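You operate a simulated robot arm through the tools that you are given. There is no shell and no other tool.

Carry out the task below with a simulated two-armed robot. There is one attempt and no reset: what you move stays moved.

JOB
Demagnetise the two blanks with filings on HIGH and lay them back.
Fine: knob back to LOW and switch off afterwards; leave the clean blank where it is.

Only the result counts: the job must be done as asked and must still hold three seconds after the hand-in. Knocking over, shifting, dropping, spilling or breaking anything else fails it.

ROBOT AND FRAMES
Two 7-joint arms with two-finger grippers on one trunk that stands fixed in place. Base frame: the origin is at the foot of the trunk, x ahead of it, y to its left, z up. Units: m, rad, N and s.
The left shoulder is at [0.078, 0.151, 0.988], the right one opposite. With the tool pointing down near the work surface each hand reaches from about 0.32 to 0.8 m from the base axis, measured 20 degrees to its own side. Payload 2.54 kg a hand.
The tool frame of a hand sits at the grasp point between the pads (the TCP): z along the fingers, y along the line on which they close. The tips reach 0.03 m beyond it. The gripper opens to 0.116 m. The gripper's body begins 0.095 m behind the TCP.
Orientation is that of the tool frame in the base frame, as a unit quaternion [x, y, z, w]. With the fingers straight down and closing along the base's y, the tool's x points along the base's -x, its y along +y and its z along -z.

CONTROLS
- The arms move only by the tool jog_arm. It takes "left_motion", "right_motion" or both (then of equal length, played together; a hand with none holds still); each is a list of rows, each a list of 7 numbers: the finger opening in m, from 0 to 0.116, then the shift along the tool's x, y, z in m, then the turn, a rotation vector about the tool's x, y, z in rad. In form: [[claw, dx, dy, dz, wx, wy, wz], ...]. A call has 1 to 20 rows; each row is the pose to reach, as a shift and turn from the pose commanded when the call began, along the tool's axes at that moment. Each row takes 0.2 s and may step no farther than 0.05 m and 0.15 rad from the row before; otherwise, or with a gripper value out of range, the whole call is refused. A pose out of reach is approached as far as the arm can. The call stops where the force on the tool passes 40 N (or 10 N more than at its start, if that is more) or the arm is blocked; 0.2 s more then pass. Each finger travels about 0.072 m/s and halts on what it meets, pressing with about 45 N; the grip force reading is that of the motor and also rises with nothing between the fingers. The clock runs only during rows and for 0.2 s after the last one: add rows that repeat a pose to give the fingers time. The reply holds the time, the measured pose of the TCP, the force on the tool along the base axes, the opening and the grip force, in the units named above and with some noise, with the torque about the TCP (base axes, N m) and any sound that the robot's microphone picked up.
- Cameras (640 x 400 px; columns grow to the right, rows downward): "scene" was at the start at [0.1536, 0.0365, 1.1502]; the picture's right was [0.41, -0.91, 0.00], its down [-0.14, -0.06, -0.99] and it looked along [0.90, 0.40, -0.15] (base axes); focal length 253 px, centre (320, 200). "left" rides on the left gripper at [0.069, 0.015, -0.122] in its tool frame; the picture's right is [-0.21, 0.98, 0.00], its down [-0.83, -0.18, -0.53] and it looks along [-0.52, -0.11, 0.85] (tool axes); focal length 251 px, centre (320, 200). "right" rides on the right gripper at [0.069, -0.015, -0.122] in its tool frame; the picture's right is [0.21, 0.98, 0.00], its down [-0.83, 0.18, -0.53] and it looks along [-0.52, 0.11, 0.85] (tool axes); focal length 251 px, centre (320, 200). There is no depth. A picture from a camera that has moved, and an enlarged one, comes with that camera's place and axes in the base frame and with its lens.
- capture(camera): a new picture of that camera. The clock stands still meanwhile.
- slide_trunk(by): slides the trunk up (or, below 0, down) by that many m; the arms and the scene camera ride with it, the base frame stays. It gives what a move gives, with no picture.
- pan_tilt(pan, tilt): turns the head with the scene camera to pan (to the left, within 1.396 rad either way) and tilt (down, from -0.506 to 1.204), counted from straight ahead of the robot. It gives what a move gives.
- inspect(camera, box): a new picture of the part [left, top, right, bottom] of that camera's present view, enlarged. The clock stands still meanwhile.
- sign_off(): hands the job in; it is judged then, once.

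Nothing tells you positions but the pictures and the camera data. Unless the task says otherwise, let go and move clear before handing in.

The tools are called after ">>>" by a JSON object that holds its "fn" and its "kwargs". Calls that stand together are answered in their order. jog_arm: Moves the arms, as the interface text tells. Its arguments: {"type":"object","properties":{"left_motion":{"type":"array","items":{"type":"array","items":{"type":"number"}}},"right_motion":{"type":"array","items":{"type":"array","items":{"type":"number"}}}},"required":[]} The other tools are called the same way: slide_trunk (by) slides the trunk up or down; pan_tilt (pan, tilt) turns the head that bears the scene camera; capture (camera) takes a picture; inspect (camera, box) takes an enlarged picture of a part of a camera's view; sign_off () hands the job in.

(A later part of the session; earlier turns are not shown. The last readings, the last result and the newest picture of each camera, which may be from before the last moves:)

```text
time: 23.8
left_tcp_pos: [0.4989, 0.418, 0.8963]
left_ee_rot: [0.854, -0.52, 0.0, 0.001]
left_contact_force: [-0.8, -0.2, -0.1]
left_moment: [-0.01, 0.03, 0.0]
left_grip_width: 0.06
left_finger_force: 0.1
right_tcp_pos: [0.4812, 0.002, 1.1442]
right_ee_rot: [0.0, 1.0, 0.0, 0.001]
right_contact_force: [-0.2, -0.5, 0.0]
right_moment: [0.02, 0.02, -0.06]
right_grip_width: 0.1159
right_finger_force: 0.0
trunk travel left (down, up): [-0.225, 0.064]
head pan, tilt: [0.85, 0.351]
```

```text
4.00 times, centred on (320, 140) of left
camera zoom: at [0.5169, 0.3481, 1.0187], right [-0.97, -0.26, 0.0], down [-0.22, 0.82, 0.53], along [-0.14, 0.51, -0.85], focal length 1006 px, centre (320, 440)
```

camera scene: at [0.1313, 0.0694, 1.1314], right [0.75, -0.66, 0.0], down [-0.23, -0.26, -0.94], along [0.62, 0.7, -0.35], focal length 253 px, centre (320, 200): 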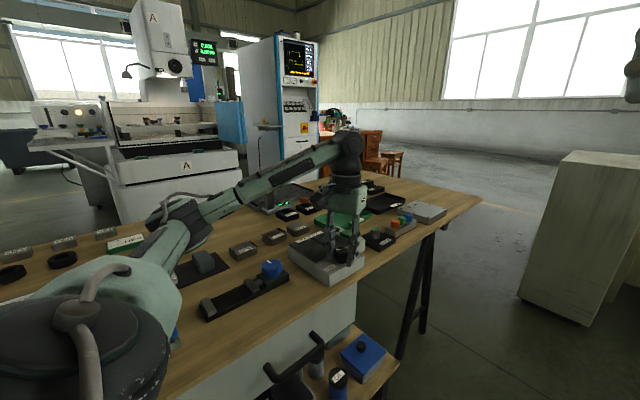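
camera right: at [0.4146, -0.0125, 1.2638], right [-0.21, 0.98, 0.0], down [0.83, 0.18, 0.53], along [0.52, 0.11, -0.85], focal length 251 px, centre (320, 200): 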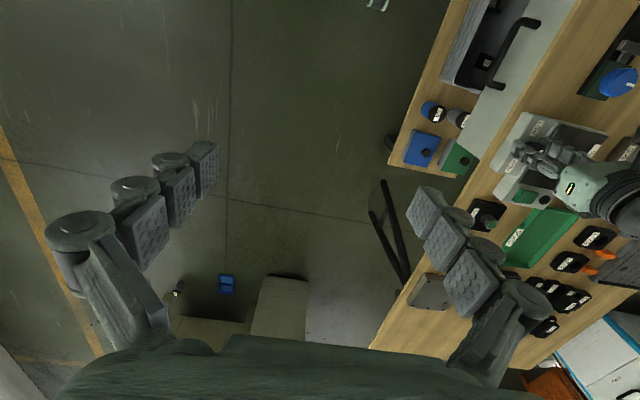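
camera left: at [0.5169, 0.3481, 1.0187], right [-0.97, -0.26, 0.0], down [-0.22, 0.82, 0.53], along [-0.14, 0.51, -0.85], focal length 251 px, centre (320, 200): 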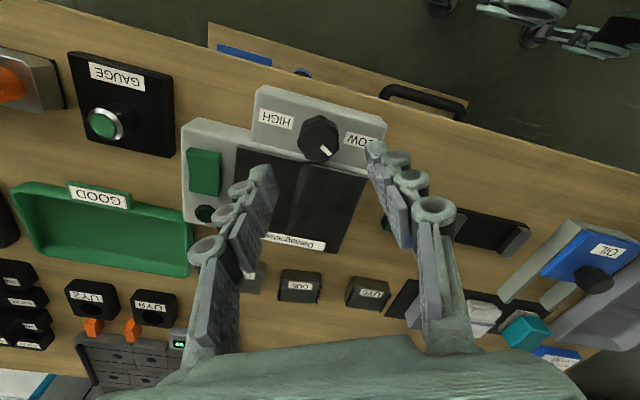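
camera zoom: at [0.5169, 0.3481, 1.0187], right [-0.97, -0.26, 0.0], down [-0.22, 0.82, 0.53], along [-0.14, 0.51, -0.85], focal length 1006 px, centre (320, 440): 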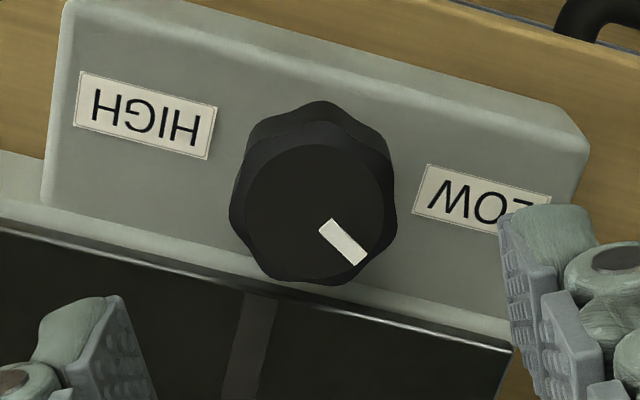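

The wrist reaches this yaw and the hand is centred within a millimetre. I lower with the fingers narrowly open, staying a bit higher than before, and grip.

>>> {"fn": "jog_arm", "kwargs": {"left_motion": [[0.05, 0, 0, 0.02, 0, 0, 0.05], [0.045, 0, 0, 0.035, 0, 0, 0.09], [0.045, 0, 0, 0.048, 0, 0, 0.09], [0.045, 0, 0, 0.055, 0, 0, 0.09], [0.045, 0, 0, 0.06, 0, 0, 0.09], [0.04, 0, 0, 0.06, 0, 0, 0.09], [0.03, 0, 0, 0.06, 0, 0, 0.09], [0.02, 0, 0, 0.06, 0, 0, 0.09], [0.01, 0, 0, 0.06, 0, 0, 0.09]]}}

>>> {"fn": "inspect", "kwargs": {"camera": "left", "box": [240, 120, 400, 220]}}

>>> {"fn": "inspect", "kwargs": {"camera": "scene", "box": [290, 215, 400, 290]}}

```text
time: 25.8
left_tcp_pos: [0.5002, 0.4168, 0.8342]
left_ee_rot: [0.829, -0.559, 0.002, 0.001]
left_contact_force: [10.3, 5.7, 2.9]
left_moment: [0.23, -0.39, 0.03]
left_grip_width: 0.0332
left_finger_force: 44.8
right_tcp_pos: [0.4824, 0.0017, 1.1427]
right_ee_rot: [0.0, 1.0, 0.0, 0.0]
right_contact_force: [0.7, 0.3, 0.2]
right_moment: [0.0, -0.01, 0.0]
right_grip_width: 0.1161
right_finger_force: 0.0
trunk travel left (down, up): [-0.225, 0.064]
head pan, tilt: [0.85, 0.351]
```

```text
4.00 times, centred on (320, 170) of left
camera zoom: at [0.5113, 0.3464, 0.9567], right [-0.99, -0.17, 0.0], down [-0.14, 0.83, 0.53], along [-0.09, 0.53, -0.85], focal length 1006 px, centre (320, 320)
```

zoom: 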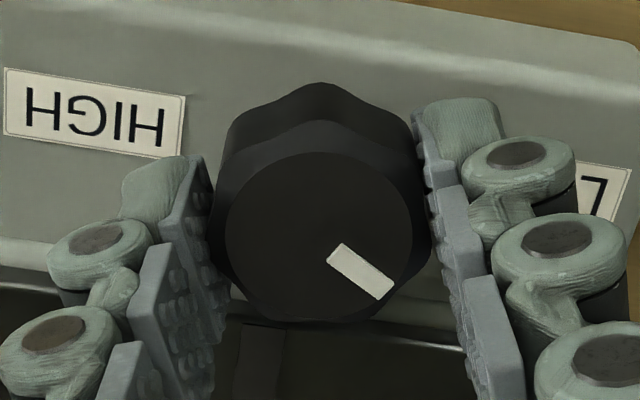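

```text
5.33 times, centred on (345, 252) of scene
camera zoom: at [0.1309, 0.0687, 1.1318], right [0.75, -0.66, 0.0], down [-0.23, -0.26, -0.94], along [0.62, 0.71, -0.34], focal length 1350 px, centre (187, -80)
```

zoom: 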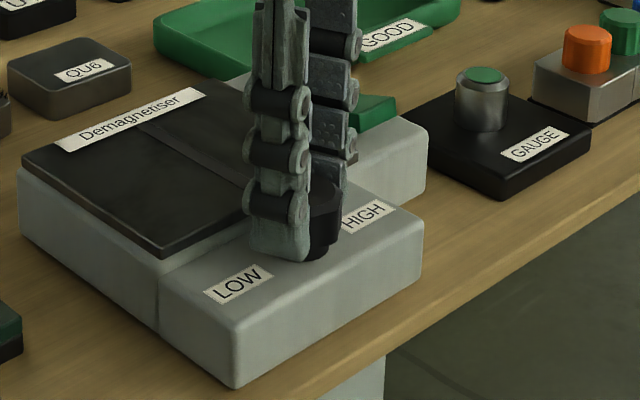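

Gripped cleanly with fingers along x. I turn clockwise by about 44° slowly.

>>> {"fn": "jog_arm", "kwargs": {"left_motion": [[0.01, 0, 0, 0, 0, 0, 0.06], [0.01, 0, 0, 0, 0, 0, 0.12], [0.01, 0, 0, 0, 0, 0, 0.18], [0.01, 0, 0, 0, 0, 0, 0.25], [0.01, 0, 0, 0, 0, 0, 0.32], [0.01, 0, 0, 0, 0, 0, 0.39], [0.01, 0, 0, 0, 0, 0, 0.46], [0.01, 0, 0, 0, 0, 0, 0.53], [0.01, 0, 0, 0, 0, 0, 0.6], [0.01, 0, 0, 0, 0, 0, 0.67], [0.01, 0, 0, 0, 0, 0, 0.74], [0.01, 0, 0, 0, 0, 0, 0.78]]}}

>>> {"fn": "inspect", "kwargs": {"camera": "left", "box": [240, 120, 400, 220]}}

>>> {"fn": "inspect", "kwargs": {"camera": "scene", "box": [290, 215, 400, 290]}}

```text
time: 28.4
left_tcp_pos: [0.5007, 0.4156, 0.8341]
left_ee_rot: [-0.554, 0.833, 0.0, -0.004]
left_contact_force: [15.7, -3.5, -14.4]
left_moment: [0.63, -0.88, 0.05]
left_grip_width: 0.0329
left_finger_force: 45.5
right_tcp_pos: [0.4831, 0.0026, 1.1404]
right_ee_rot: [0.0, 1.0, 0.0, -0.001]
right_contact_force: [1.1, -0.6, 0.1]
right_moment: [0.02, -0.05, 0.01]
right_grip_width: 0.116
right_finger_force: 0.1
trunk travel left (down, up): [-0.225, 0.064]
head pan, tilt: [0.85, 0.351]
```

```text
4.00 times, centred on (320, 170) of left
camera zoom: at [0.4598, 0.3586, 0.9571], right [-0.82, 0.58, 0.0], down [0.49, 0.69, 0.53], along [0.3, 0.43, -0.85], focal length 1006 px, centre (320, 320)
```

zoom: 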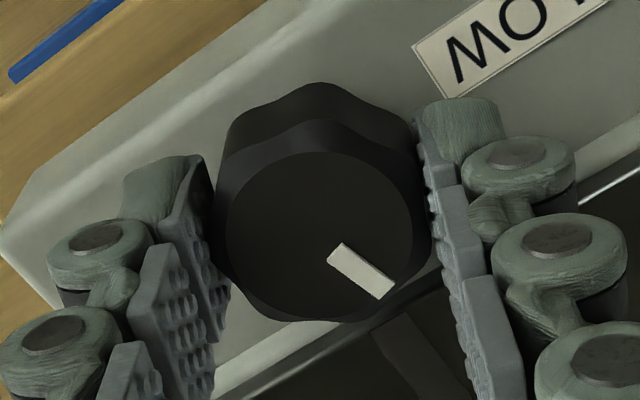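

```text
5.33 times, centred on (345, 252) of scene
camera zoom: at [0.1324, 0.0691, 1.1313], right [0.75, -0.66, 0.0], down [-0.23, -0.26, -0.94], along [0.62, 0.71, -0.35], focal length 1350 px, centre (187, -80)
```

zoom: 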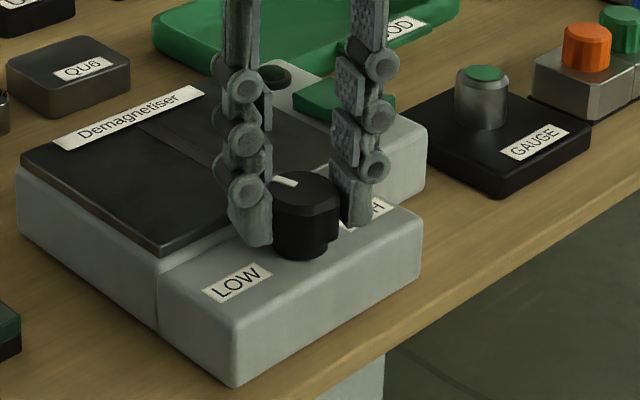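

The knob followed the hand by about 45° and turns freely. I open, rotate back in place, regrip and turn again.

>>> {"fn": "jog_arm", "kwargs": {"left_motion": [[0.05, 0, 0, 0, 0, 0, 0], [0.05, 0, 0, -0.002, 0, 0, 0], [0.05, 0, 0, -0.002, 0, 0, -0.13], [0.05, 0, 0, -0.002, 0, 0, -0.26], [0.05, 0, 0, -0.002, 0, 0, -0.39], [0.05, 0, 0, -0.002, 0, 0, -0.52], [0.05, 0, 0, -0.002, 0, 0, -0.65], [0.05, 0, 0, -0.002, 0, 0, -0.78], [0.05, 0, 0, -0.001, 0, 0, -0.78], [0.035, 0, 0, 0, 0, 0, -0.78], [0.02, 0, 0, 0, 0, 0, -0.78], [0.01, 0, 0, 0, 0, 0, -0.78]]}}

>>> {"fn": "inspect", "kwargs": {"camera": "left", "box": [240, 120, 400, 220]}}

```text
time: 31.0
left_tcp_pos: [0.4992, 0.4161, 0.8355]
left_ee_rot: [0.83, -0.558, 0.002, 0.0]
left_contact_force: [11.8, 5.1, 6.3]
left_moment: [0.0, -0.57, 0.0]
left_grip_width: 0.0329
left_finger_force: 45.0
right_tcp_pos: [0.4814, 0.003, 1.1435]
right_ee_rot: [0.0, 1.0, 0.001, 0.0]
right_contact_force: [0.3, -0.4, 0.0]
right_moment: [-0.01, 0.0, -0.03]
right_grip_width: 0.1162
right_finger_force: 0.0
trunk travel left (down, up): [-0.225, 0.064]
head pan, tilt: [0.85, 0.351]
```

```text
4.00 times, centred on (320, 170) of left
camera zoom: at [0.5108, 0.347, 0.958], right [-0.99, -0.17, 0.0], down [-0.14, 0.83, 0.53], along [-0.09, 0.52, -0.85], focal length 1006 px, centre (320, 320)
```

zoom: 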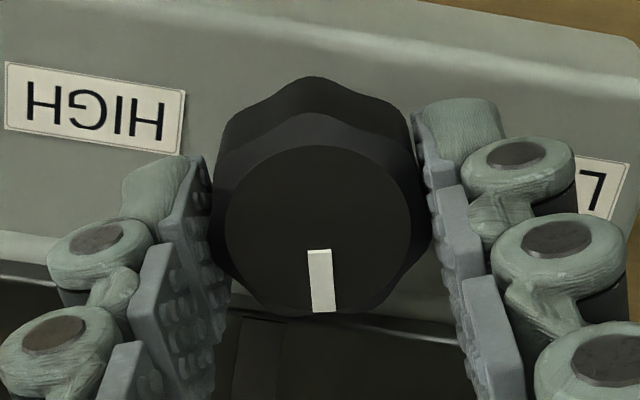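

The pointer now faces the plate. Another clockwise stroke of about 45°.

>>> {"fn": "jog_arm", "kwargs": {"left_motion": [[0.01, 0, 0, 0, 0, 0, 0.06], [0.01, 0, 0, 0, 0, 0, 0.12], [0.01, 0, 0, 0, 0, 0, 0.18], [0.01, 0, 0, 0, 0, 0, 0.25], [0.01, 0, 0, 0, 0, 0, 0.32], [0.01, 0, 0, 0, 0, 0, 0.39], [0.01, 0, 0, 0, 0, 0, 0.46], [0.01, 0, 0, 0, 0, 0, 0.53], [0.01, 0, 0, 0, 0, 0, 0.6], [0.01, 0, 0, 0, 0, 0, 0.67], [0.01, 0, 0, 0, 0, 0, 0.74], [0.01, 0, 0, 0, 0, 0, 0.78]]}}

>>> {"fn": "jog_arm", "kwargs": {"left_motion": [[0.05, 0, 0, 0, 0, 0, 0], [0.05, 0, 0, -0.002, 0, 0, 0], [0.05, 0, 0, -0.002, 0, 0, -0.13], [0.05, 0, 0, -0.002, 0, 0, -0.26], [0.05, 0, 0, -0.002, 0, 0, -0.39], [0.05, 0, 0, -0.002, 0, 0, -0.52], [0.05, 0, 0, -0.002, 0, 0, -0.65], [0.05, 0, 0, -0.002, 0, 0, -0.78], [0.05, 0, 0, -0.001, 0, 0, -0.78], [0.035, 0, 0, 0, 0, 0, -0.78], [0.02, 0, 0, 0, 0, 0, -0.78], [0.01, 0, 0, 0, 0, 0, -0.78]]}}

>>> {"fn": "inspect", "kwargs": {"camera": "left", "box": [240, 120, 400, 220]}}

```text
time: 33.6
left_tcp_pos: [0.5003, 0.4161, 0.8354]
left_ee_rot: [-0.555, 0.832, -0.001, -0.001]
left_contact_force: [21.2, 8.8, 15.1]
left_moment: [-0.52, -0.15, 0.0]
left_grip_width: 0.0332
left_finger_force: 45.3
right_tcp_pos: [0.4828, 0.0025, 1.1436]
right_ee_rot: [0.0, 1.0, 0.001, 0.001]
right_contact_force: [-0.7, 0.1, -0.6]
right_moment: [0.06, -0.01, 0.01]
right_grip_width: 0.1159
right_finger_force: 0.0
trunk travel left (down, up): [-0.225, 0.064]
head pan, tilt: [0.85, 0.351]
```

```text
time: 36.2
left_tcp_pos: [0.4989, 0.4182, 0.8364]
left_ee_rot: [0.829, -0.559, 0.001, 0.002]
left_contact_force: [1.9, 1.1, 2.6]
left_moment: [-0.02, -0.09, -0.01]
left_grip_width: 0.0328
left_finger_force: 45.2
right_tcp_pos: [0.4801, 0.002, 1.1435]
right_ee_rot: [0.0, 1.0, -0.001, -0.001]
right_contact_force: [1.2, 0.2, 0.5]
right_moment: [-0.01, -0.01, 0.0]
right_grip_width: 0.1161
right_finger_force: 0.1
trunk travel left (down, up): [-0.225, 0.064]
head pan, tilt: [0.85, 0.351]
```

```text
4.00 times, centred on (320, 170) of left
camera zoom: at [0.511, 0.3475, 0.9585], right [-0.99, -0.17, 0.0], down [-0.14, 0.83, 0.53], along [-0.09, 0.53, -0.85], focal length 1006 px, centre (320, 320)
```

zoom: 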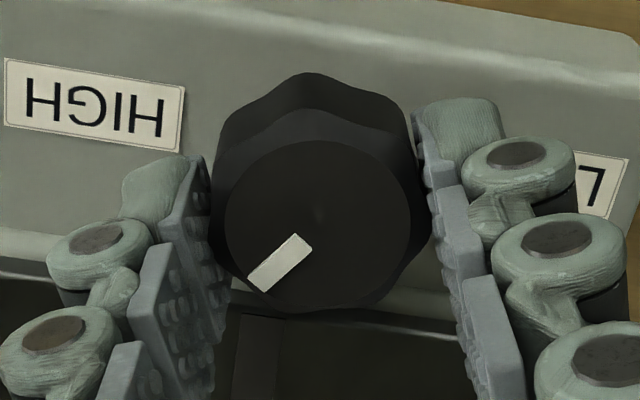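

About 35° more should bring it to HIGH (mirror of LOW). I turn on with attention to a stop.

>>> {"fn": "jog_arm", "kwargs": {"left_motion": [[0.01, 0, 0, 0, 0, 0, 0.06], [0.01, 0, 0, 0, 0, 0, 0.12], [0.01, 0, 0, 0, 0, 0, 0.18], [0.01, 0, 0, 0, 0, 0, 0.25], [0.01, 0, 0, 0, 0, 0, 0.32], [0.01, 0, 0, 0, 0, 0, 0.39], [0.01, 0, 0, 0, 0, 0, 0.46], [0.01, 0, 0, 0, 0, 0, 0.53], [0.01, 0, 0, 0, 0, 0, 0.58], [0.01, 0, 0, 0, 0, 0, 0.62]]}}

>>> {"fn": "inspect", "kwargs": {"camera": "left", "box": [240, 120, 400, 220]}}

>>> {"fn": "inspect", "kwargs": {"camera": "scene", "box": [290, 215, 400, 290]}}

```text
time: 38.4
left_tcp_pos: [0.5009, 0.4159, 0.8364]
left_ee_rot: [-0.619, 0.785, 0.001, -0.001]
left_contact_force: [14.4, 0.6, 5.6]
left_moment: [0.07, -0.49, 0.37]
left_grip_width: 0.0334
left_finger_force: 45.2
right_tcp_pos: [0.483, 0.0006, 1.142]
right_ee_rot: [0.0, 1.0, 0.0, 0.0]
right_contact_force: [-0.4, 0.7, -0.2]
right_moment: [0.01, 0.01, 0.01]
right_grip_width: 0.1162
right_finger_force: 0.1
trunk travel left (down, up): [-0.225, 0.064]
head pan, tilt: [0.85, 0.351]
```

```text
4.00 times, centred on (320, 170) of left
camera zoom: at [0.4689, 0.352, 0.9581], right [-0.9, 0.44, 0.0], down [0.37, 0.76, 0.53], along [0.23, 0.48, -0.85], focal length 1006 px, centre (320, 320)
```

zoom: 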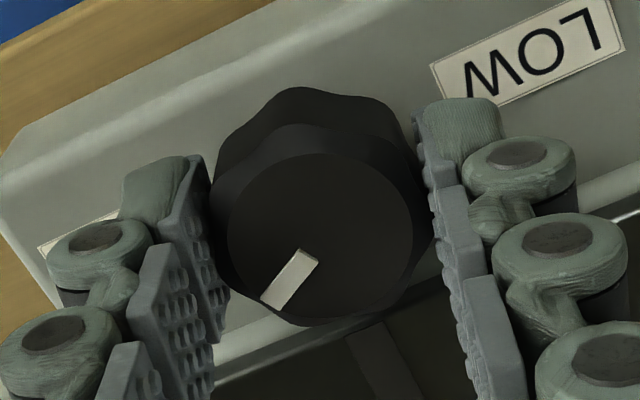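

```text
5.33 times, centred on (345, 252) of scene
camera zoom: at [0.131, 0.0683, 1.1317], right [0.75, -0.66, 0.0], down [-0.23, -0.26, -0.94], along [0.62, 0.71, -0.34], focal length 1350 px, centre (187, -80)
```

zoom: 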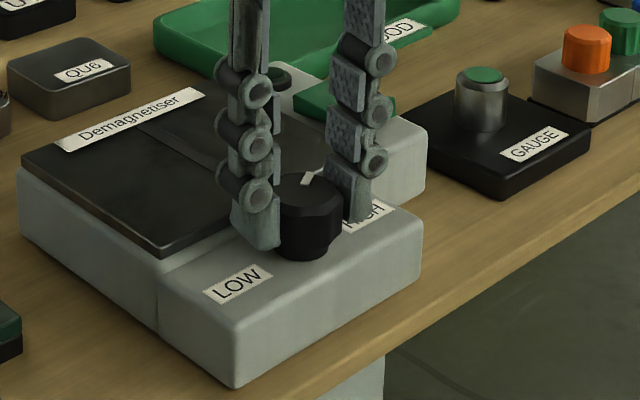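

A torque appeared and the knob stopped following, so it is at its HIGH end. I release, lift, and check the pointer.

>>> {"fn": "jog_arm", "kwargs": {"left_motion": [[0.045, 0, 0, 0, 0, 0, 0], [0.05, 0, 0, -0.01, 0, 0, 0], [0.06, 0, 0, -0.03, 0, 0, 0], [0.07, 0, 0, -0.06, 0, 0, 0]]}}

>>> {"fn": "inspect", "kwargs": {"camera": "left", "box": [220, 60, 420, 185]}}

>>> {"fn": "inspect", "kwargs": {"camera": "scene", "box": [290, 205, 400, 280]}}

```text
time: 39.4
left_tcp_pos: [0.4999, 0.417, 0.8957]
left_ee_rot: [-0.619, 0.785, 0.0, -0.001]
left_contact_force: [0.3, 0.7, 1.1]
left_moment: [-0.02, 0.0, 0.01]
left_grip_width: 0.0699
left_finger_force: 0.1
right_tcp_pos: [0.4818, 0.0014, 1.1439]
right_ee_rot: [0.0, 1.0, 0.0, 0.0]
right_contact_force: [0.3, -0.8, 0.3]
right_moment: [0.0, 0.0, 0.0]
right_grip_width: 0.1156
right_finger_force: 0.0
trunk travel left (down, up): [-0.225, 0.064]
head pan, tilt: [0.85, 0.351]
```

```text
3.20 times, centred on (320, 122) of left
camera zoom: at [0.4688, 0.3524, 1.0185], right [-0.9, 0.44, 0.0], down [0.37, 0.76, 0.53], along [0.23, 0.48, -0.85], focal length 805 px, centre (320, 448)
```

zoom: 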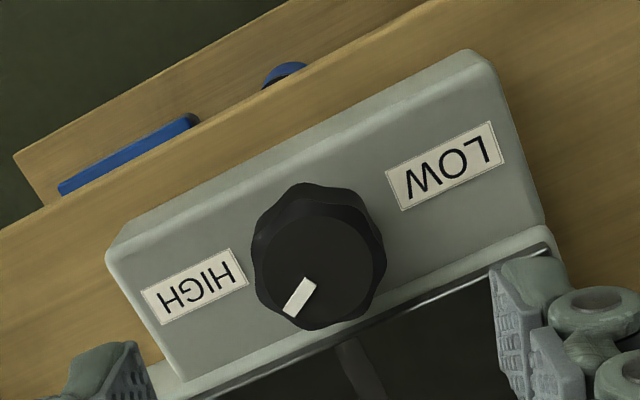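

```text
5.33 times, centred on (345, 242) of scene
camera zoom: at [0.1301, 0.0683, 1.1319], right [0.75, -0.66, 0.0], down [-0.23, -0.26, -0.94], along [0.62, 0.71, -0.34], focal length 1350 px, centre (187, -27)
```

zoom: 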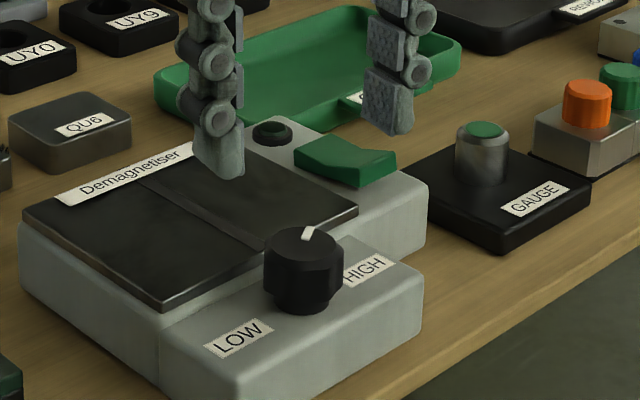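

The pointer now stands near HIGH. I move to the overhead viewpoint used before for an exact comparison and to study the rocker switch.

>>> {"fn": "jog_arm", "kwargs": {"left_motion": [[0.08, -0.0005, -0.007, 0, 0, 0, 0.134], [0.09, -0.001, -0.014, 0, 0, 0, 0.268], [0.1, -0.0015, -0.021, 0, 0, 0, 0.402], [0.11, -0.002, -0.029, 0, 0, 0, 0.536], [0.116, -0.0025, -0.036, 0, 0, 0, 0.67], [0.116, -0.003, -0.043, 0, 0, 0, 0.804], [0.116, -0.0035, -0.05, 0, 0, 0, 0.938], [0.116, -0.004, -0.058, 0, 0, 0, 1.072], [0.116, -0.0045, -0.065, 0, 0, 0, 1.206], [0.116, -0.0049, -0.0718, 0, 0, 0, 1.335], [0.116, -0.0049, -0.0718, 0, 0, 0, 1.335]]}}

>>> {"fn": "inspect", "kwargs": {"camera": "left", "box": [240, 0, 440, 125]}}

>>> {"fn": "inspect", "kwargs": {"camera": "left", "box": [350, 90, 510, 190]}}

>>> {"fn": "inspect", "kwargs": {"camera": "scene", "box": [330, 215, 390, 255]}}

```text
time: 41.8
left_tcp_pos: [0.5713, 0.4059, 0.8956]
left_ee_rot: [0.0, 1.0, -0.001, -0.001]
left_contact_force: [0.8, -0.3, 0.4]
left_moment: [-0.02, 0.01, 0.01]
left_grip_width: 0.1159
left_finger_force: 0.1
right_tcp_pos: [0.4819, 0.0022, 1.144]
right_ee_rot: [0.0, 1.0, 0.001, 0.0]
right_contact_force: [-0.5, -0.9, -0.1]
right_moment: [0.04, 0.03, -0.02]
right_grip_width: 0.1161
right_finger_force: 0.0
trunk travel left (down, up): [-0.225, 0.064]
head pan, tilt: [0.85, 0.351]
```

```text
3.20 times, centred on (340, 62) of left
camera zoom: at [0.5019, 0.4208, 1.0178], right [0.22, 0.98, 0.0], down [0.83, -0.18, 0.53], along [0.52, -0.12, -0.85], focal length 805 px, centre (256, 640)
```

zoom: 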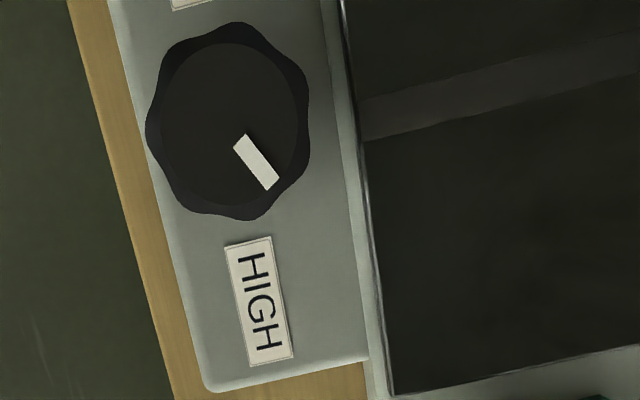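

```text
4.00 times, centred on (430, 140) of left
camera zoom: at [0.5019, 0.4208, 1.0178], right [0.22, 0.98, 0.0], down [0.83, -0.18, 0.53], along [0.52, -0.12, -0.85], focal length 1006 px, centre (-120, 440)
```

zoom: 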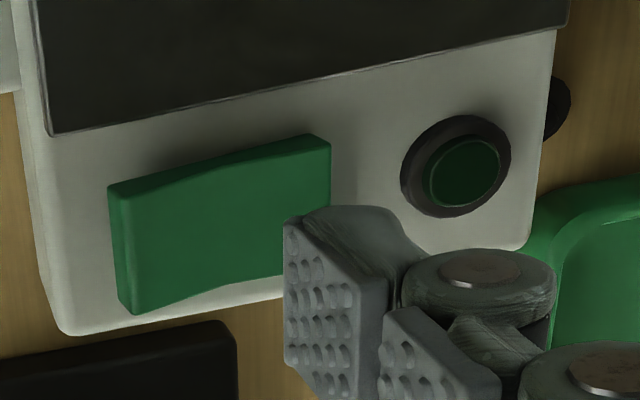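

```text
10.00 times, centred on (360, 235) of scene
camera zoom: at [0.1304, 0.0685, 1.1319], right [0.75, -0.66, 0.0], down [-0.23, -0.26, -0.94], along [0.62, 0.71, -0.34], focal length 2532 px, centre (-80, -150)
```

zoom: 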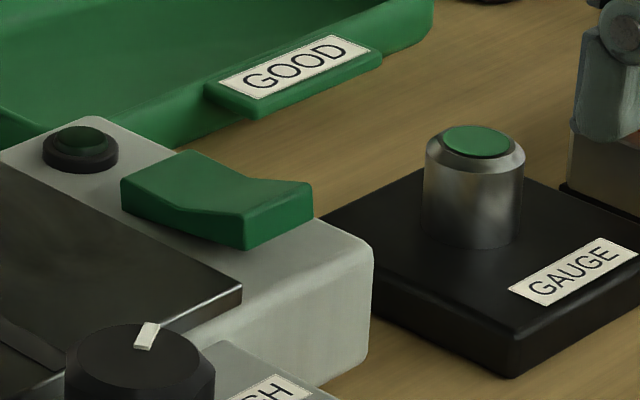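

The pointer is exactly mirrored: 30° off +x, i.e. at HIGH. The rocker's –y end stands about 8 mm higher (off state), so I close the fingers and position them above that end at [0.589, 0.459].

>>> {"fn": "jog_arm", "kwargs": {"left_motion": [[0.08, -0.005, 0.015, 0, 0, 0, 0], [0.05, -0.01, 0.03, 0, 0, 0, 0], [0.02, -0.015, 0.045, 0, 0, 0, 0], [0.0, -0.018, 0.053, 0.0, 0, 0, 0], [0.0, -0.018, 0.053, 0.01, 0, 0, 0], [0.0, -0.018, 0.053, 0.02, 0, 0, 0], [0.0, -0.018, 0.053, 0.03, 0, 0, 0]]}}

>>> {"fn": "inspect", "kwargs": {"camera": "scene", "box": [310, 205, 400, 265]}}

>>> {"fn": "inspect", "kwargs": {"camera": "left", "box": [240, 90, 400, 190]}}

```text
time: 43.4
left_tcp_pos: [0.5886, 0.4583, 0.867]
left_ee_rot: [0.0, 1.0, 0.0, -0.001]
left_contact_force: [0.1, 0.6, 0.5]
left_moment: [-0.02, -0.03, -0.01]
left_grip_width: 0.0
left_finger_force: 28.9
right_tcp_pos: [0.4811, 0.0024, 1.1429]
right_ee_rot: [0.0, 1.0, 0.0, 0.0]
right_contact_force: [-0.1, -0.3, -0.2]
right_moment: [-0.03, -0.01, 0.0]
right_grip_width: 0.116
right_finger_force: 0.1
trunk travel left (down, up): [-0.225, 0.064]
head pan, tilt: [0.85, 0.351]
```

```text
6.67 times, centred on (355, 235) of scene
camera zoom: at [0.1304, 0.0686, 1.1318], right [0.75, -0.66, 0.0], down [-0.23, -0.26, -0.94], along [0.62, 0.71, -0.34], focal length 1688 px, centre (87, -33)
```

zoom: 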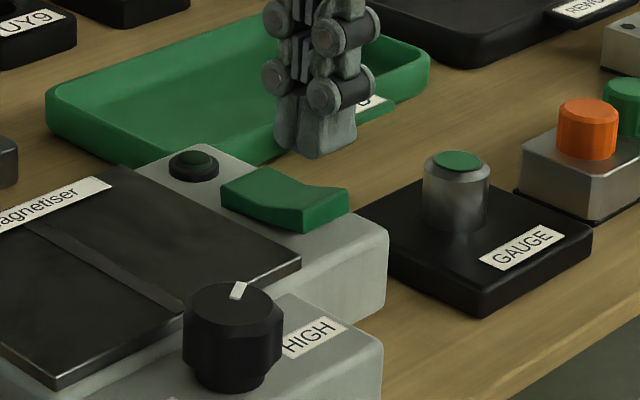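

```text
4.00 times, centred on (320, 140) of left
camera zoom: at [0.5195, 0.4729, 0.9882], right [0.21, 0.98, 0.0], down [0.83, -0.18, 0.53], along [0.52, -0.12, -0.85], focal length 1006 px, centre (320, 440)
```

zoom: 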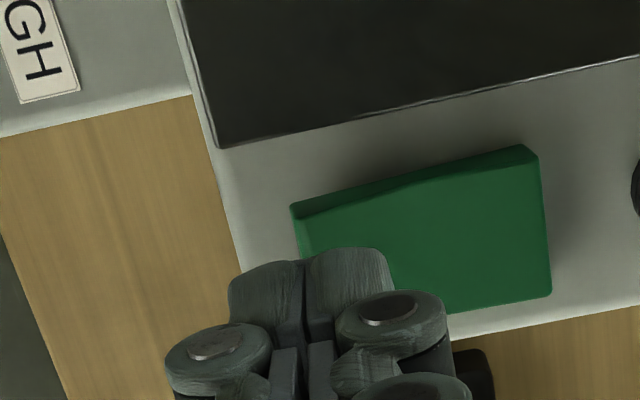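

I shift 3 mm to +y and press the raised end down slowly.

>>> {"fn": "jog_arm", "kwargs": {"left_motion": [[0, 0, 0.003, 0.008, 0, 0, 0], [0, 0, 0.003, 0.014, 0, 0, 0], [0, 0, 0.003, 0.018, 0, 0, 0], [0, 0, 0.003, 0.021, 0, 0, 0], [0, 0, 0.003, 0.023, 0, 0, 0], [0, 0, 0.003, 0.025, 0, 0, 0], [0, 0, 0.003, 0.027, 0, 0, 0], [0, 0, 0.003, 0.029, 0, 0, 0]]}}

>>> {"fn": "inspect", "kwargs": {"camera": "scene", "box": [310, 205, 400, 265]}}

```text
time: 45.2
left_tcp_pos: [0.5874, 0.4606, 0.8387]
left_ee_rot: [-0.001, 1.0, 0.0, 0.001]
left_contact_force: [0.8, 0.6, 6.9]
left_moment: [0.1, -0.03, 0.01]
left_grip_width: 0.0
left_finger_force: 28.8
right_tcp_pos: [0.4808, 0.0025, 1.1436]
right_ee_rot: [0.0, 1.0, 0.0, 0.0]
right_contact_force: [0.2, 0.4, -0.1]
right_moment: [0.02, 0.03, -0.03]
right_grip_width: 0.1161
right_finger_force: 0.0
trunk travel left (down, up): [-0.225, 0.064]
head pan, tilt: [0.85, 0.351]
heard: click
```

```text
6.67 times, centred on (355, 235) of scene
camera zoom: at [0.1299, 0.0681, 1.1321], right [0.75, -0.66, 0.0], down [-0.23, -0.26, -0.94], along [0.62, 0.71, -0.34], focal length 1688 px, centre (87, -33)
```

zoom: 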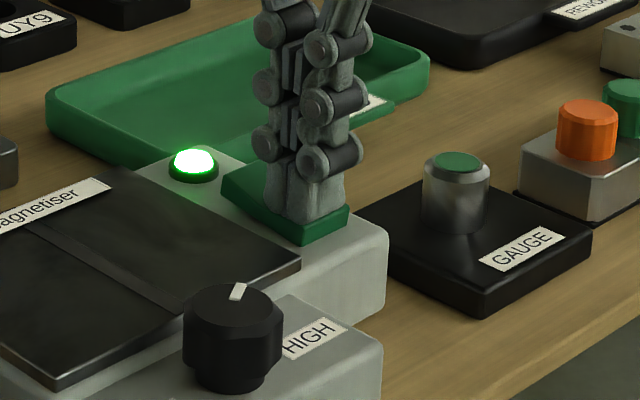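

A click was heard and the green lamp is lit: the demagnetiser is on with the knob at HIGH. I lift and move over UY6 with the fingers open.

>>> {"fn": "jog_arm", "kwargs": {"left_motion": [[0, 0, 0, -0.025, 0, 0, 0], [0, 0, 0, -0.061, 0, 0, 0], [0.02, 0.032, 0.026, -0.061, 0, 0, 0], [0.04, 0.065, 0.052, -0.061, 0, 0, 0], [0.06, 0.098, 0.078, -0.061, 0, 0, 0], [0.08, 0.13, 0.104, -0.061, 0, 0, 0], [0.09, 0.163, 0.13, -0.061, 0, 0, 0], [0.09, 0.195, 0.156, -0.061, 0, 0, 0], [0.09, 0.228, 0.183, -0.061, 0, 0, 0], [0.09, 0.228, 0.183, -0.061, 0, 0, 0]]}}

>>> {"fn": "capture", "kwargs": {"camera": "left"}}

>>> {"fn": "inspect", "kwargs": {"camera": "left", "box": [220, 80, 420, 205]}}

>>> {"fn": "capture", "kwargs": {"camera": "scene"}}

```text
time: 47.4
left_tcp_pos: [0.3578, 0.6428, 0.8991]
left_ee_rot: [0.0, 1.0, -0.001, -0.001]
left_contact_force: [-0.6, 0.3, -0.1]
left_moment: [0.02, 0.02, -0.06]
left_grip_width: 0.09
left_finger_force: 0.0
right_tcp_pos: [0.4808, 0.0019, 1.1434]
right_ee_rot: [0.0, 1.0, 0.0, 0.0]
right_contact_force: [0.5, 0.8, -0.8]
right_moment: [0.02, -0.01, 0.04]
right_grip_width: 0.1159
right_finger_force: 0.1
trunk travel left (down, up): [-0.225, 0.064]
head pan, tilt: [0.85, 0.351]
```

```text
taken
camera left: at [0.2898, 0.6577, 1.0209], right [0.21, 0.98, 0.0], down [0.83, -0.18, 0.53], along [0.52, -0.12, -0.85], focal length 251 px, centre (320, 200)
```

left: 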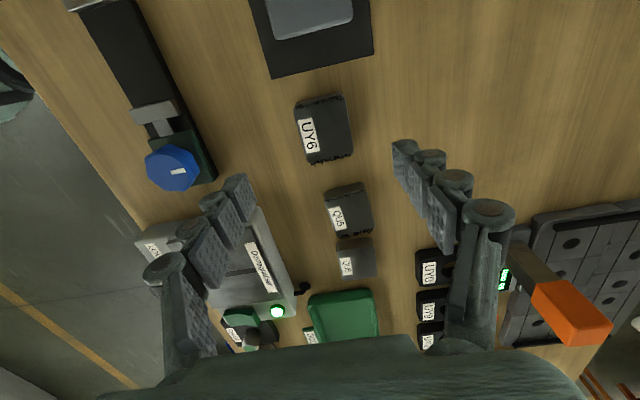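

```text
3.20 times, centred on (320, 142) of left
camera zoom: at [0.2898, 0.6577, 1.0209], right [0.21, 0.98, 0.0], down [0.83, -0.18, 0.53], along [0.52, -0.12, -0.85], focal length 805 px, centre (320, 384)
```

zoom: 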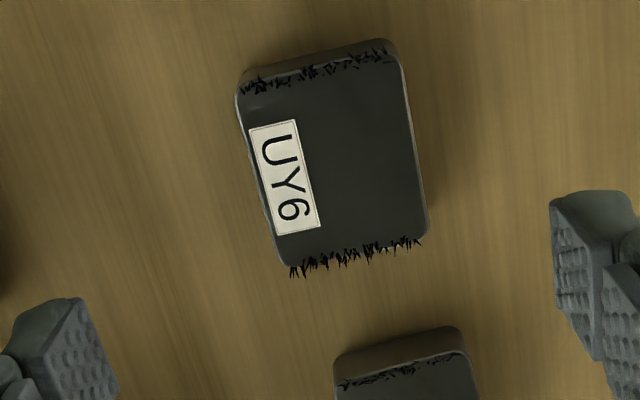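

```text
taken
camera scene: at [0.1303, 0.0687, 1.1318], right [0.75, -0.66, 0.0], down [-0.23, -0.26, -0.94], along [0.62, 0.71, -0.34], focal length 253 px, centre (320, 200)
```

scene: 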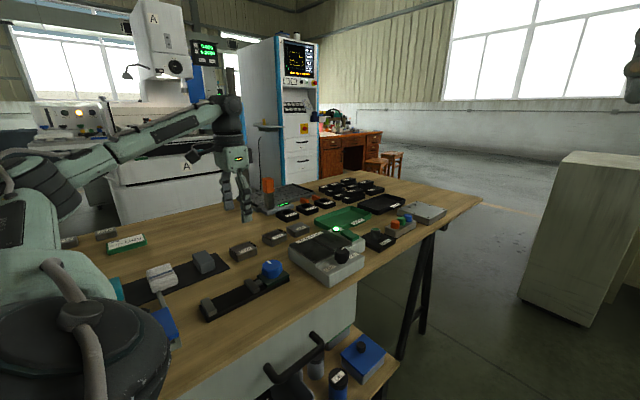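

UY6 measures about 55 × 47 mm, centred near [0.3645, 0.647], with filings on its ±x ends; gripping along y leaves the filings alone. I align and descend partway for a check.

>>> {"fn": "jog_arm", "kwargs": {"left_motion": [[0.08, -0.003, 0.002, 0.02, 0, 0, 0], [0.075, -0.0055, 0.004, 0.04, 0, 0, 0], [0.075, -0.0055, 0.004, 0.06, 0, 0, 0], [0.075, -0.0055, 0.004, 0.07, 0, 0, 0], [0.075, -0.0055, 0.004, 0.07, 0, 0, 0]]}}

>>> {"fn": "capture", "kwargs": {"camera": "left"}}

>>> {"fn": "inspect", "kwargs": {"camera": "scene", "box": [210, 200, 330, 280]}}

```text
time: 48.6
left_tcp_pos: [0.3663, 0.6481, 0.8274]
left_ee_rot: [0.0, 1.0, -0.002, -0.001]
left_contact_force: [0.0, -1.1, 0.2]
left_moment: [0.02, -0.01, 0.0]
left_grip_width: 0.0751
left_finger_force: 0.0
right_tcp_pos: [0.4818, 0.0026, 1.1436]
right_ee_rot: [-0.001, 1.0, 0.0, 0.0]
right_contact_force: [0.1, -0.6, 0.1]
right_moment: [-0.03, -0.01, 0.0]
right_grip_width: 0.1158
right_finger_force: 0.0
trunk travel left (down, up): [-0.225, 0.064]
head pan, tilt: [0.85, 0.351]
```

```text
taken
camera left: at [0.2973, 0.6625, 0.9492], right [0.21, 0.98, 0.0], down [0.83, -0.18, 0.53], along [0.52, -0.12, -0.85], focal length 251 px, centre (320, 200)
```

left: 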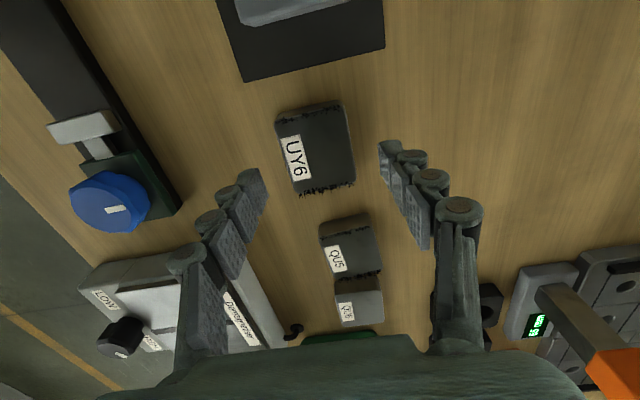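

```text
5.00 times, centred on (270, 240) of scene
camera zoom: at [0.1303, 0.0685, 1.1319], right [0.75, -0.66, 0.0], down [-0.23, -0.26, -0.94], along [0.62, 0.71, -0.34], focal length 1266 px, centre (570, 0)
```

zoom: 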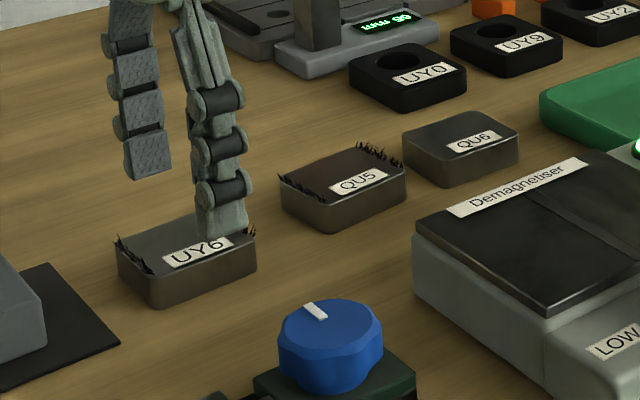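

>>> {"fn": "inspect", "kwargs": {"camera": "left", "box": [240, 90, 400, 190]}}

>>> {"fn": "inspect", "kwargs": {"camera": "scene", "box": [220, 232, 270, 265]}}

```text
4.00 times, centred on (320, 140) of left
camera zoom: at [0.2973, 0.6625, 0.9492], right [0.21, 0.98, 0.0], down [0.83, -0.18, 0.53], along [0.52, -0.12, -0.85], focal length 1006 px, centre (320, 440)
```

zoom: 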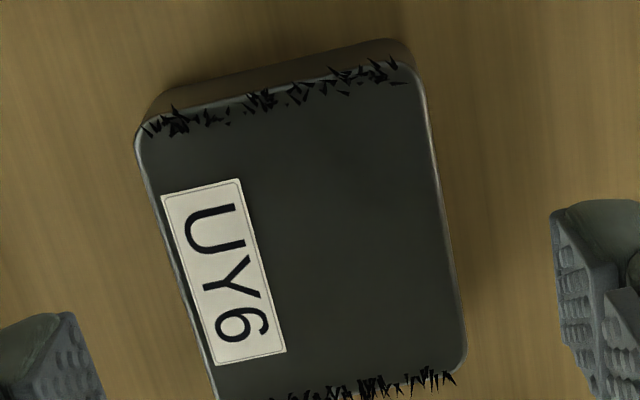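

```text
12.12 times, centred on (245, 248) of scene
camera zoom: at [0.1303, 0.0685, 1.1319], right [0.75, -0.66, 0.0], down [-0.23, -0.26, -0.94], along [0.62, 0.71, -0.34], focal length 3069 px, centre (1229, -388)
```

zoom: 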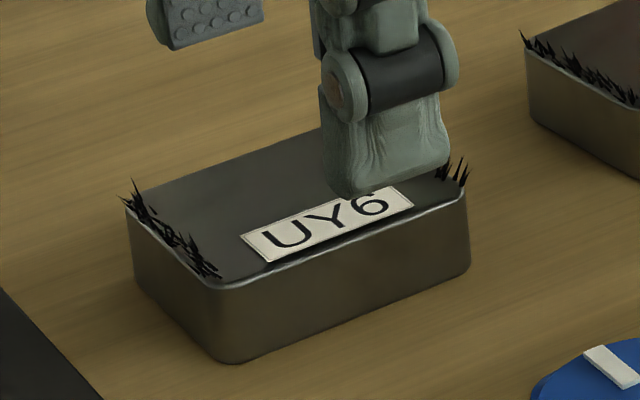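

UY6's centre refines to [0.364, 0.646], top z about 0.775. I descend the rest of the way and close on its ±y sides.

>>> {"fn": "jog_arm", "kwargs": {"left_motion": [[0.075, 0.002, -0.001, 0.012, 0, 0, 0], [0.075, 0.002, -0.001, 0.024, 0, 0, 0], [0.075, 0.002, -0.001, 0.032, 0, 0, 0], [0.075, 0.002, -0.001, 0.036, 0, 0, 0], [0.065, 0.002, -0.001, 0.036, 0, 0, 0], [0.055, 0.002, -0.001, 0.036, 0, 0, 0], [0.045, 0.002, -0.001, 0.036, 0, 0, 0], [0.035, 0.002, -0.001, 0.036, 0, 0, 0], [0.035, 0.002, -0.001, 0.036, 0, 0, 0]]}}

>>> {"fn": "inspect", "kwargs": {"camera": "left", "box": [240, 90, 400, 210]}}

>>> {"fn": "inspect", "kwargs": {"camera": "scene", "box": [210, 220, 300, 280]}}

```text
time: 50.6
left_tcp_pos: [0.3633, 0.6465, 0.7925]
left_ee_rot: [0.0, 1.0, -0.001, -0.001]
left_contact_force: [0.3, -1.9, 0.3]
left_moment: [-0.1, 0.03, 0.06]
left_grip_width: 0.0492
left_finger_force: 44.9
right_tcp_pos: [0.481, 0.003, 1.1437]
right_ee_rot: [-0.001, 1.0, 0.0, 0.0]
right_contact_force: [0.3, 0.1, -0.6]
right_moment: [0.01, -0.02, 0.01]
right_grip_width: 0.1158
right_finger_force: 0.1
trunk travel left (down, up): [-0.225, 0.064]
head pan, tilt: [0.85, 0.351]
```

```text
3.33 times, centred on (320, 150) of left
camera zoom: at [0.2949, 0.6615, 0.9145], right [0.21, 0.98, 0.0], down [0.83, -0.18, 0.53], along [0.52, -0.12, -0.85], focal length 838 px, centre (320, 367)
```

zoom: 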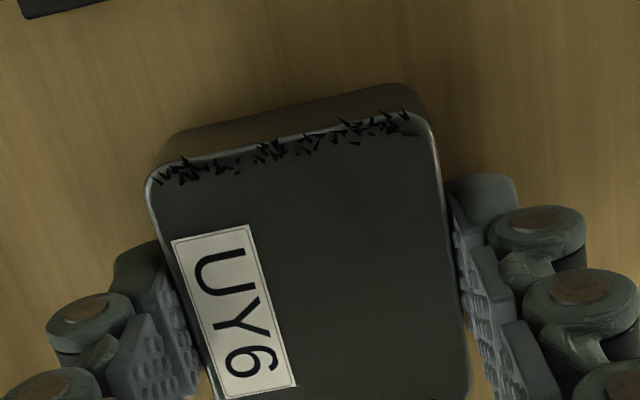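

```text
6.67 times, centred on (255, 250) of scene
camera zoom: at [0.1303, 0.0684, 1.1319], right [0.75, -0.66, 0.0], down [-0.23, -0.26, -0.94], along [0.62, 0.71, -0.34], focal length 1688 px, centre (753, -133)
```

zoom: 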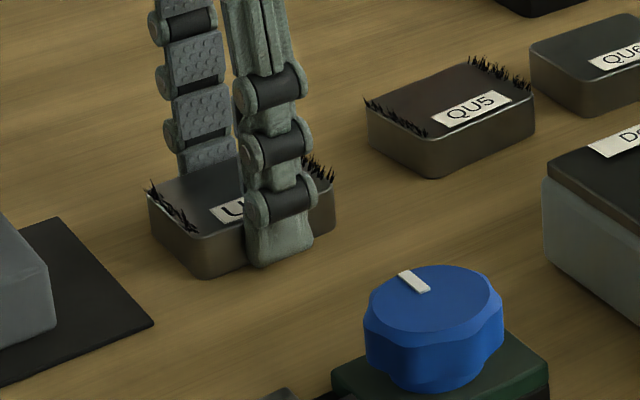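

UY6 is held (49 mm). I lift it and carry it over the plate centre [0.504, 0.497].

>>> {"fn": "jog_arm", "kwargs": {"left_motion": [[0.035, 0, 0, -0.015, 0, 0, 0], [0.035, 0, 0, -0.045, 0, 0, 0], [0.035, 0, 0, -0.08, 0, 0, 0], [0.035, -0.028, -0.03, -0.08, 0, 0, 0], [0.035, -0.056, -0.06, -0.08, 0, 0, 0], [0.035, -0.084, -0.09, -0.08, 0, 0, 0], [0.035, -0.112, -0.12, -0.08, 0, 0, 0], [0.035, -0.1405, -0.1495, -0.08, 0, 0, 0], [0.035, -0.1405, -0.1495, -0.08, 0, 0, 0]]}}

>>> {"fn": "capture", "kwargs": {"camera": "left"}}

>>> {"fn": "inspect", "kwargs": {"camera": "scene", "box": [270, 195, 390, 275]}}

```text
time: 52.6
left_tcp_pos: [0.505, 0.4984, 0.8703]
left_ee_rot: [-0.002, 1.0, -0.001, 0.0]
left_contact_force: [-0.2, -0.1, 0.0]
left_moment: [-0.02, 0.01, -0.02]
left_grip_width: 0.035
left_finger_force: 0.1
right_tcp_pos: [0.4823, 0.0018, 1.1438]
right_ee_rot: [0.0, 1.0, -0.001, 0.0]
right_contact_force: [-0.1, 0.1, 0.0]
right_moment: [-0.01, 0.03, 0.01]
right_grip_width: 0.1158
right_finger_force: 0.1
trunk travel left (down, up): [-0.225, 0.064]
head pan, tilt: [0.85, 0.351]
```

```text
taken
camera left: at [0.4361, 0.5131, 0.9923], right [0.21, 0.98, 0.0], down [0.83, -0.18, 0.53], along [0.52, -0.11, -0.85], focal length 251 px, centre (320, 200)
```

left: 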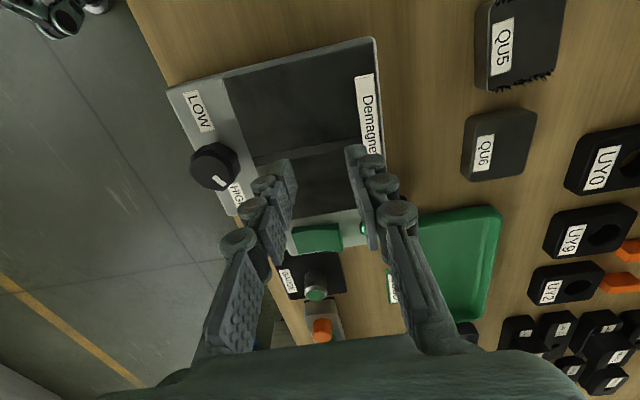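

```text
5.00 times, centred on (330, 235) of scene
camera zoom: at [0.1305, 0.0684, 1.1319], right [0.75, -0.66, 0.0], down [-0.23, -0.26, -0.94], along [0.62, 0.71, -0.34], focal length 1266 px, centre (270, 25)
```

zoom: 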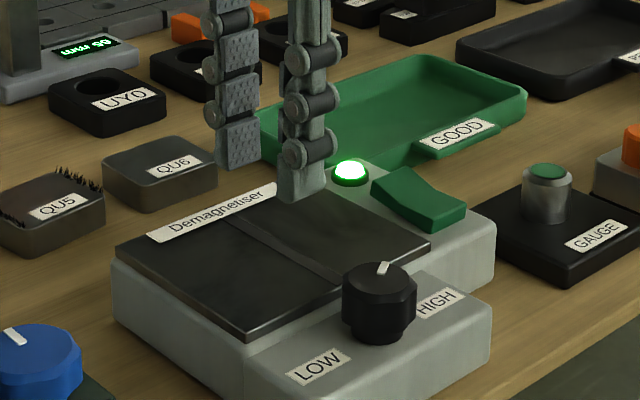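

The gripper came up empty: UY6 slipped out. I look at where it is now.

>>> {"fn": "capture", "kwargs": {"camera": "scene"}}

>>> {"fn": "inspect", "kwargs": {"camera": "scene", "box": [200, 200, 320, 280]}}

```text
taken
camera scene: at [0.1305, 0.0684, 1.1319], right [0.75, -0.66, 0.0], down [-0.23, -0.26, -0.94], along [0.62, 0.71, -0.34], focal length 253 px, centre (320, 200)
```

scene: 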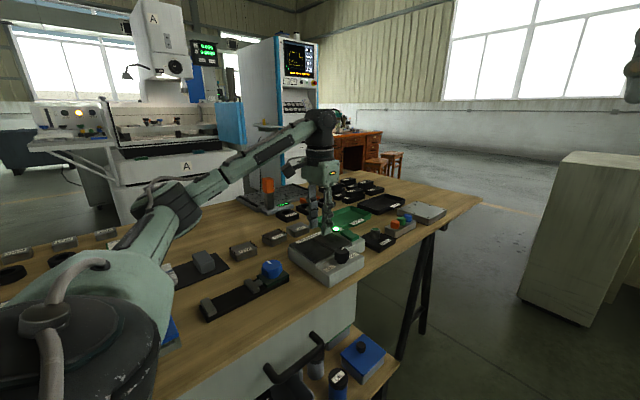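

```text
5.00 times, centred on (260, 240) of scene
camera zoom: at [0.1305, 0.0684, 1.1319], right [0.75, -0.66, 0.0], down [-0.23, -0.26, -0.94], along [0.62, 0.71, -0.34], focal length 1266 px, centre (620, 0)
```

zoom: 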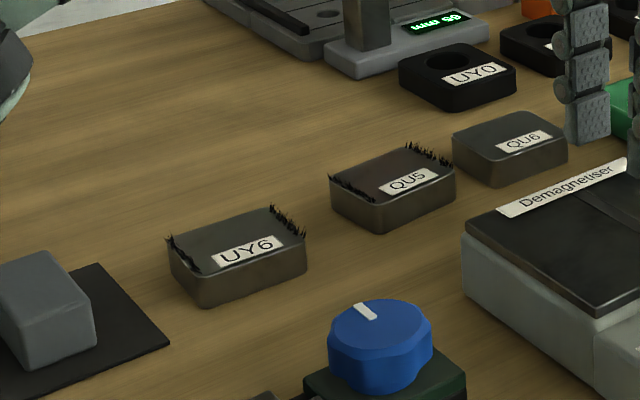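

UY6 seems to have stayed at its place (it slid out of the pads as I lifted). I go back above it and look closely before regripping deeper.

>>> {"fn": "jog_arm", "kwargs": {"left_motion": [[0.05, 0.028, 0.03, 0, 0, 0, 0], [0.07, 0.056, 0.06, 0, 0, 0, 0], [0.08, 0.084, 0.09, 0, 0, 0, 0], [0.08, 0.112, 0.12, 0, 0, 0, 0], [0.08, 0.1405, 0.1495, 0, 0, 0, 0], [0.08, 0.1405, 0.1495, 0.03, 0, 0, 0], [0.08, 0.1405, 0.1495, 0.03, 0, 0, 0]]}}

>>> {"fn": "inspect", "kwargs": {"camera": "left", "box": [220, 70, 420, 195]}}

>>> {"fn": "inspect", "kwargs": {"camera": "scene", "box": [220, 232, 270, 265]}}

```text
time: 54.2
left_tcp_pos: [0.3647, 0.645, 0.8409]
left_ee_rot: [0.0, 1.0, -0.001, -0.001]
left_contact_force: [0.0, -0.6, -0.3]
left_moment: [0.01, 0.01, 0.01]
left_grip_width: 0.0801
left_finger_force: 0.0
right_tcp_pos: [0.4819, 0.0007, 1.1434]
right_ee_rot: [0.0, 1.0, 0.0, 0.0]
right_contact_force: [0.5, 0.6, -0.1]
right_moment: [0.02, 0.0, 0.04]
right_grip_width: 0.1158
right_finger_force: 0.1
trunk travel left (down, up): [-0.225, 0.064]
head pan, tilt: [0.85, 0.351]
```

```text
3.20 times, centred on (320, 132) of left
camera zoom: at [0.295, 0.6597, 0.9641], right [0.21, 0.98, 0.0], down [0.83, -0.18, 0.53], along [0.52, -0.12, -0.85], focal length 805 px, centre (320, 416)
```

zoom: 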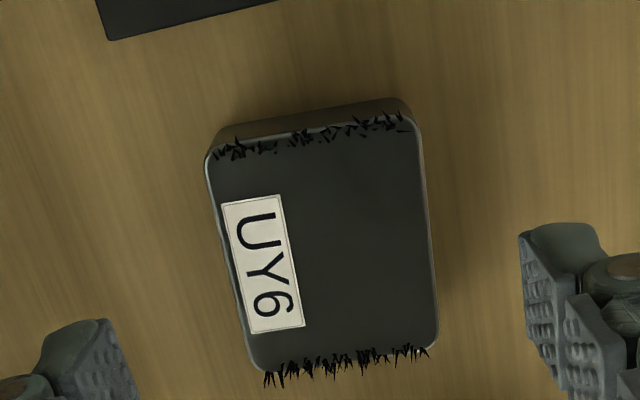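

```text
12.12 times, centred on (245, 248) of scene
camera zoom: at [0.1304, 0.0685, 1.1319], right [0.75, -0.66, 0.0], down [-0.23, -0.26, -0.94], along [0.62, 0.71, -0.34], focal length 3069 px, centre (1229, -388)
```

zoom: 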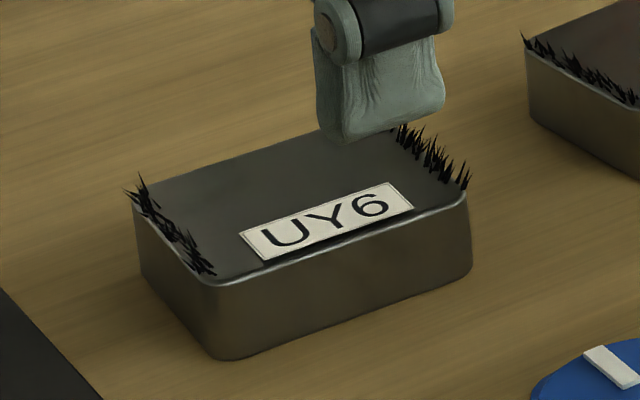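

UY6 only turned by 2–3° and stayed in place. I regrip deeper, squeeze fully, and lift just a few millimetres slowly to test the hold.

>>> {"fn": "jog_arm", "kwargs": {"left_motion": [[0.08, -0.001, 0.001, 0.02, 0, 0, 0], [0.08, -0.001, 0.001, 0.04, 0, 0, 0], [0.08, -0.001, 0.001, 0.05, 0, 0, 0], [0.08, -0.001, 0.001, 0.0525, 0, 0, 0], [0.06, -0.001, 0.001, 0.0525, 0, 0, 0], [0.04, -0.001, 0.001, 0.0525, 0, 0, 0], [0.02, -0.001, 0.001, 0.0525, 0, 0, 0], [0.0, -0.001, 0.001, 0.0525, 0, 0, 0], [0.0, -0.001, 0.001, 0.0525, 0, 0, 0]]}}

>>> {"fn": "jog_arm", "kwargs": {"left_motion": [[0.0, 0, 0, -0.002, 0, 0, 0], [0.0, 0, 0, -0.004, 0, 0, 0], [0.0, 0, 0, -0.006, 0, 0, 0], [0.0, 0, 0, -0.008, 0, 0, 0]]}}

>>> {"fn": "inspect", "kwargs": {"camera": "scene", "box": [220, 232, 270, 265]}}

```text
time: 56.2
left_tcp_pos: [0.3648, 0.6479, 0.7908]
left_ee_rot: [0.0, 1.0, -0.001, -0.001]
left_contact_force: [0.1, -1.0, -0.5]
left_moment: [0.02, 0.02, -0.06]
left_grip_width: 0.0501
left_finger_force: 44.9
right_tcp_pos: [0.4814, 0.0035, 1.1444]
right_ee_rot: [0.0, 1.0, 0.0, 0.0]
right_contact_force: [0.1, -0.1, -0.2]
right_moment: [-0.01, 0.01, -0.02]
right_grip_width: 0.1161
right_finger_force: 0.1
trunk travel left (down, up): [-0.225, 0.064]
head pan, tilt: [0.85, 0.351]
```

```text
time: 57.2
left_tcp_pos: [0.3642, 0.6478, 0.7977]
left_ee_rot: [0.0, 1.0, -0.001, -0.001]
left_contact_force: [-0.4, 0.6, -4.8]
left_moment: [-0.01, -0.03, -0.03]
left_grip_width: 0.0491
left_finger_force: 44.7
right_tcp_pos: [0.4812, 0.003, 1.1437]
right_ee_rot: [0.0, 1.0, 0.0, 0.0]
right_contact_force: [0.1, -0.6, -0.4]
right_moment: [0.01, 0.0, 0.0]
right_grip_width: 0.1161
right_finger_force: 0.0
trunk travel left (down, up): [-0.225, 0.064]
head pan, tilt: [0.85, 0.351]
```

```text
12.12 times, centred on (245, 248) of scene
camera zoom: at [0.1306, 0.069, 1.1318], right [0.75, -0.66, 0.0], down [-0.23, -0.26, -0.94], along [0.62, 0.71, -0.34], focal length 3069 px, centre (1229, -388)
```

zoom: 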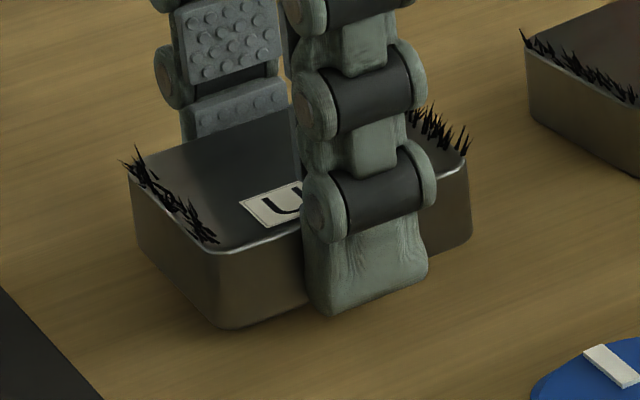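

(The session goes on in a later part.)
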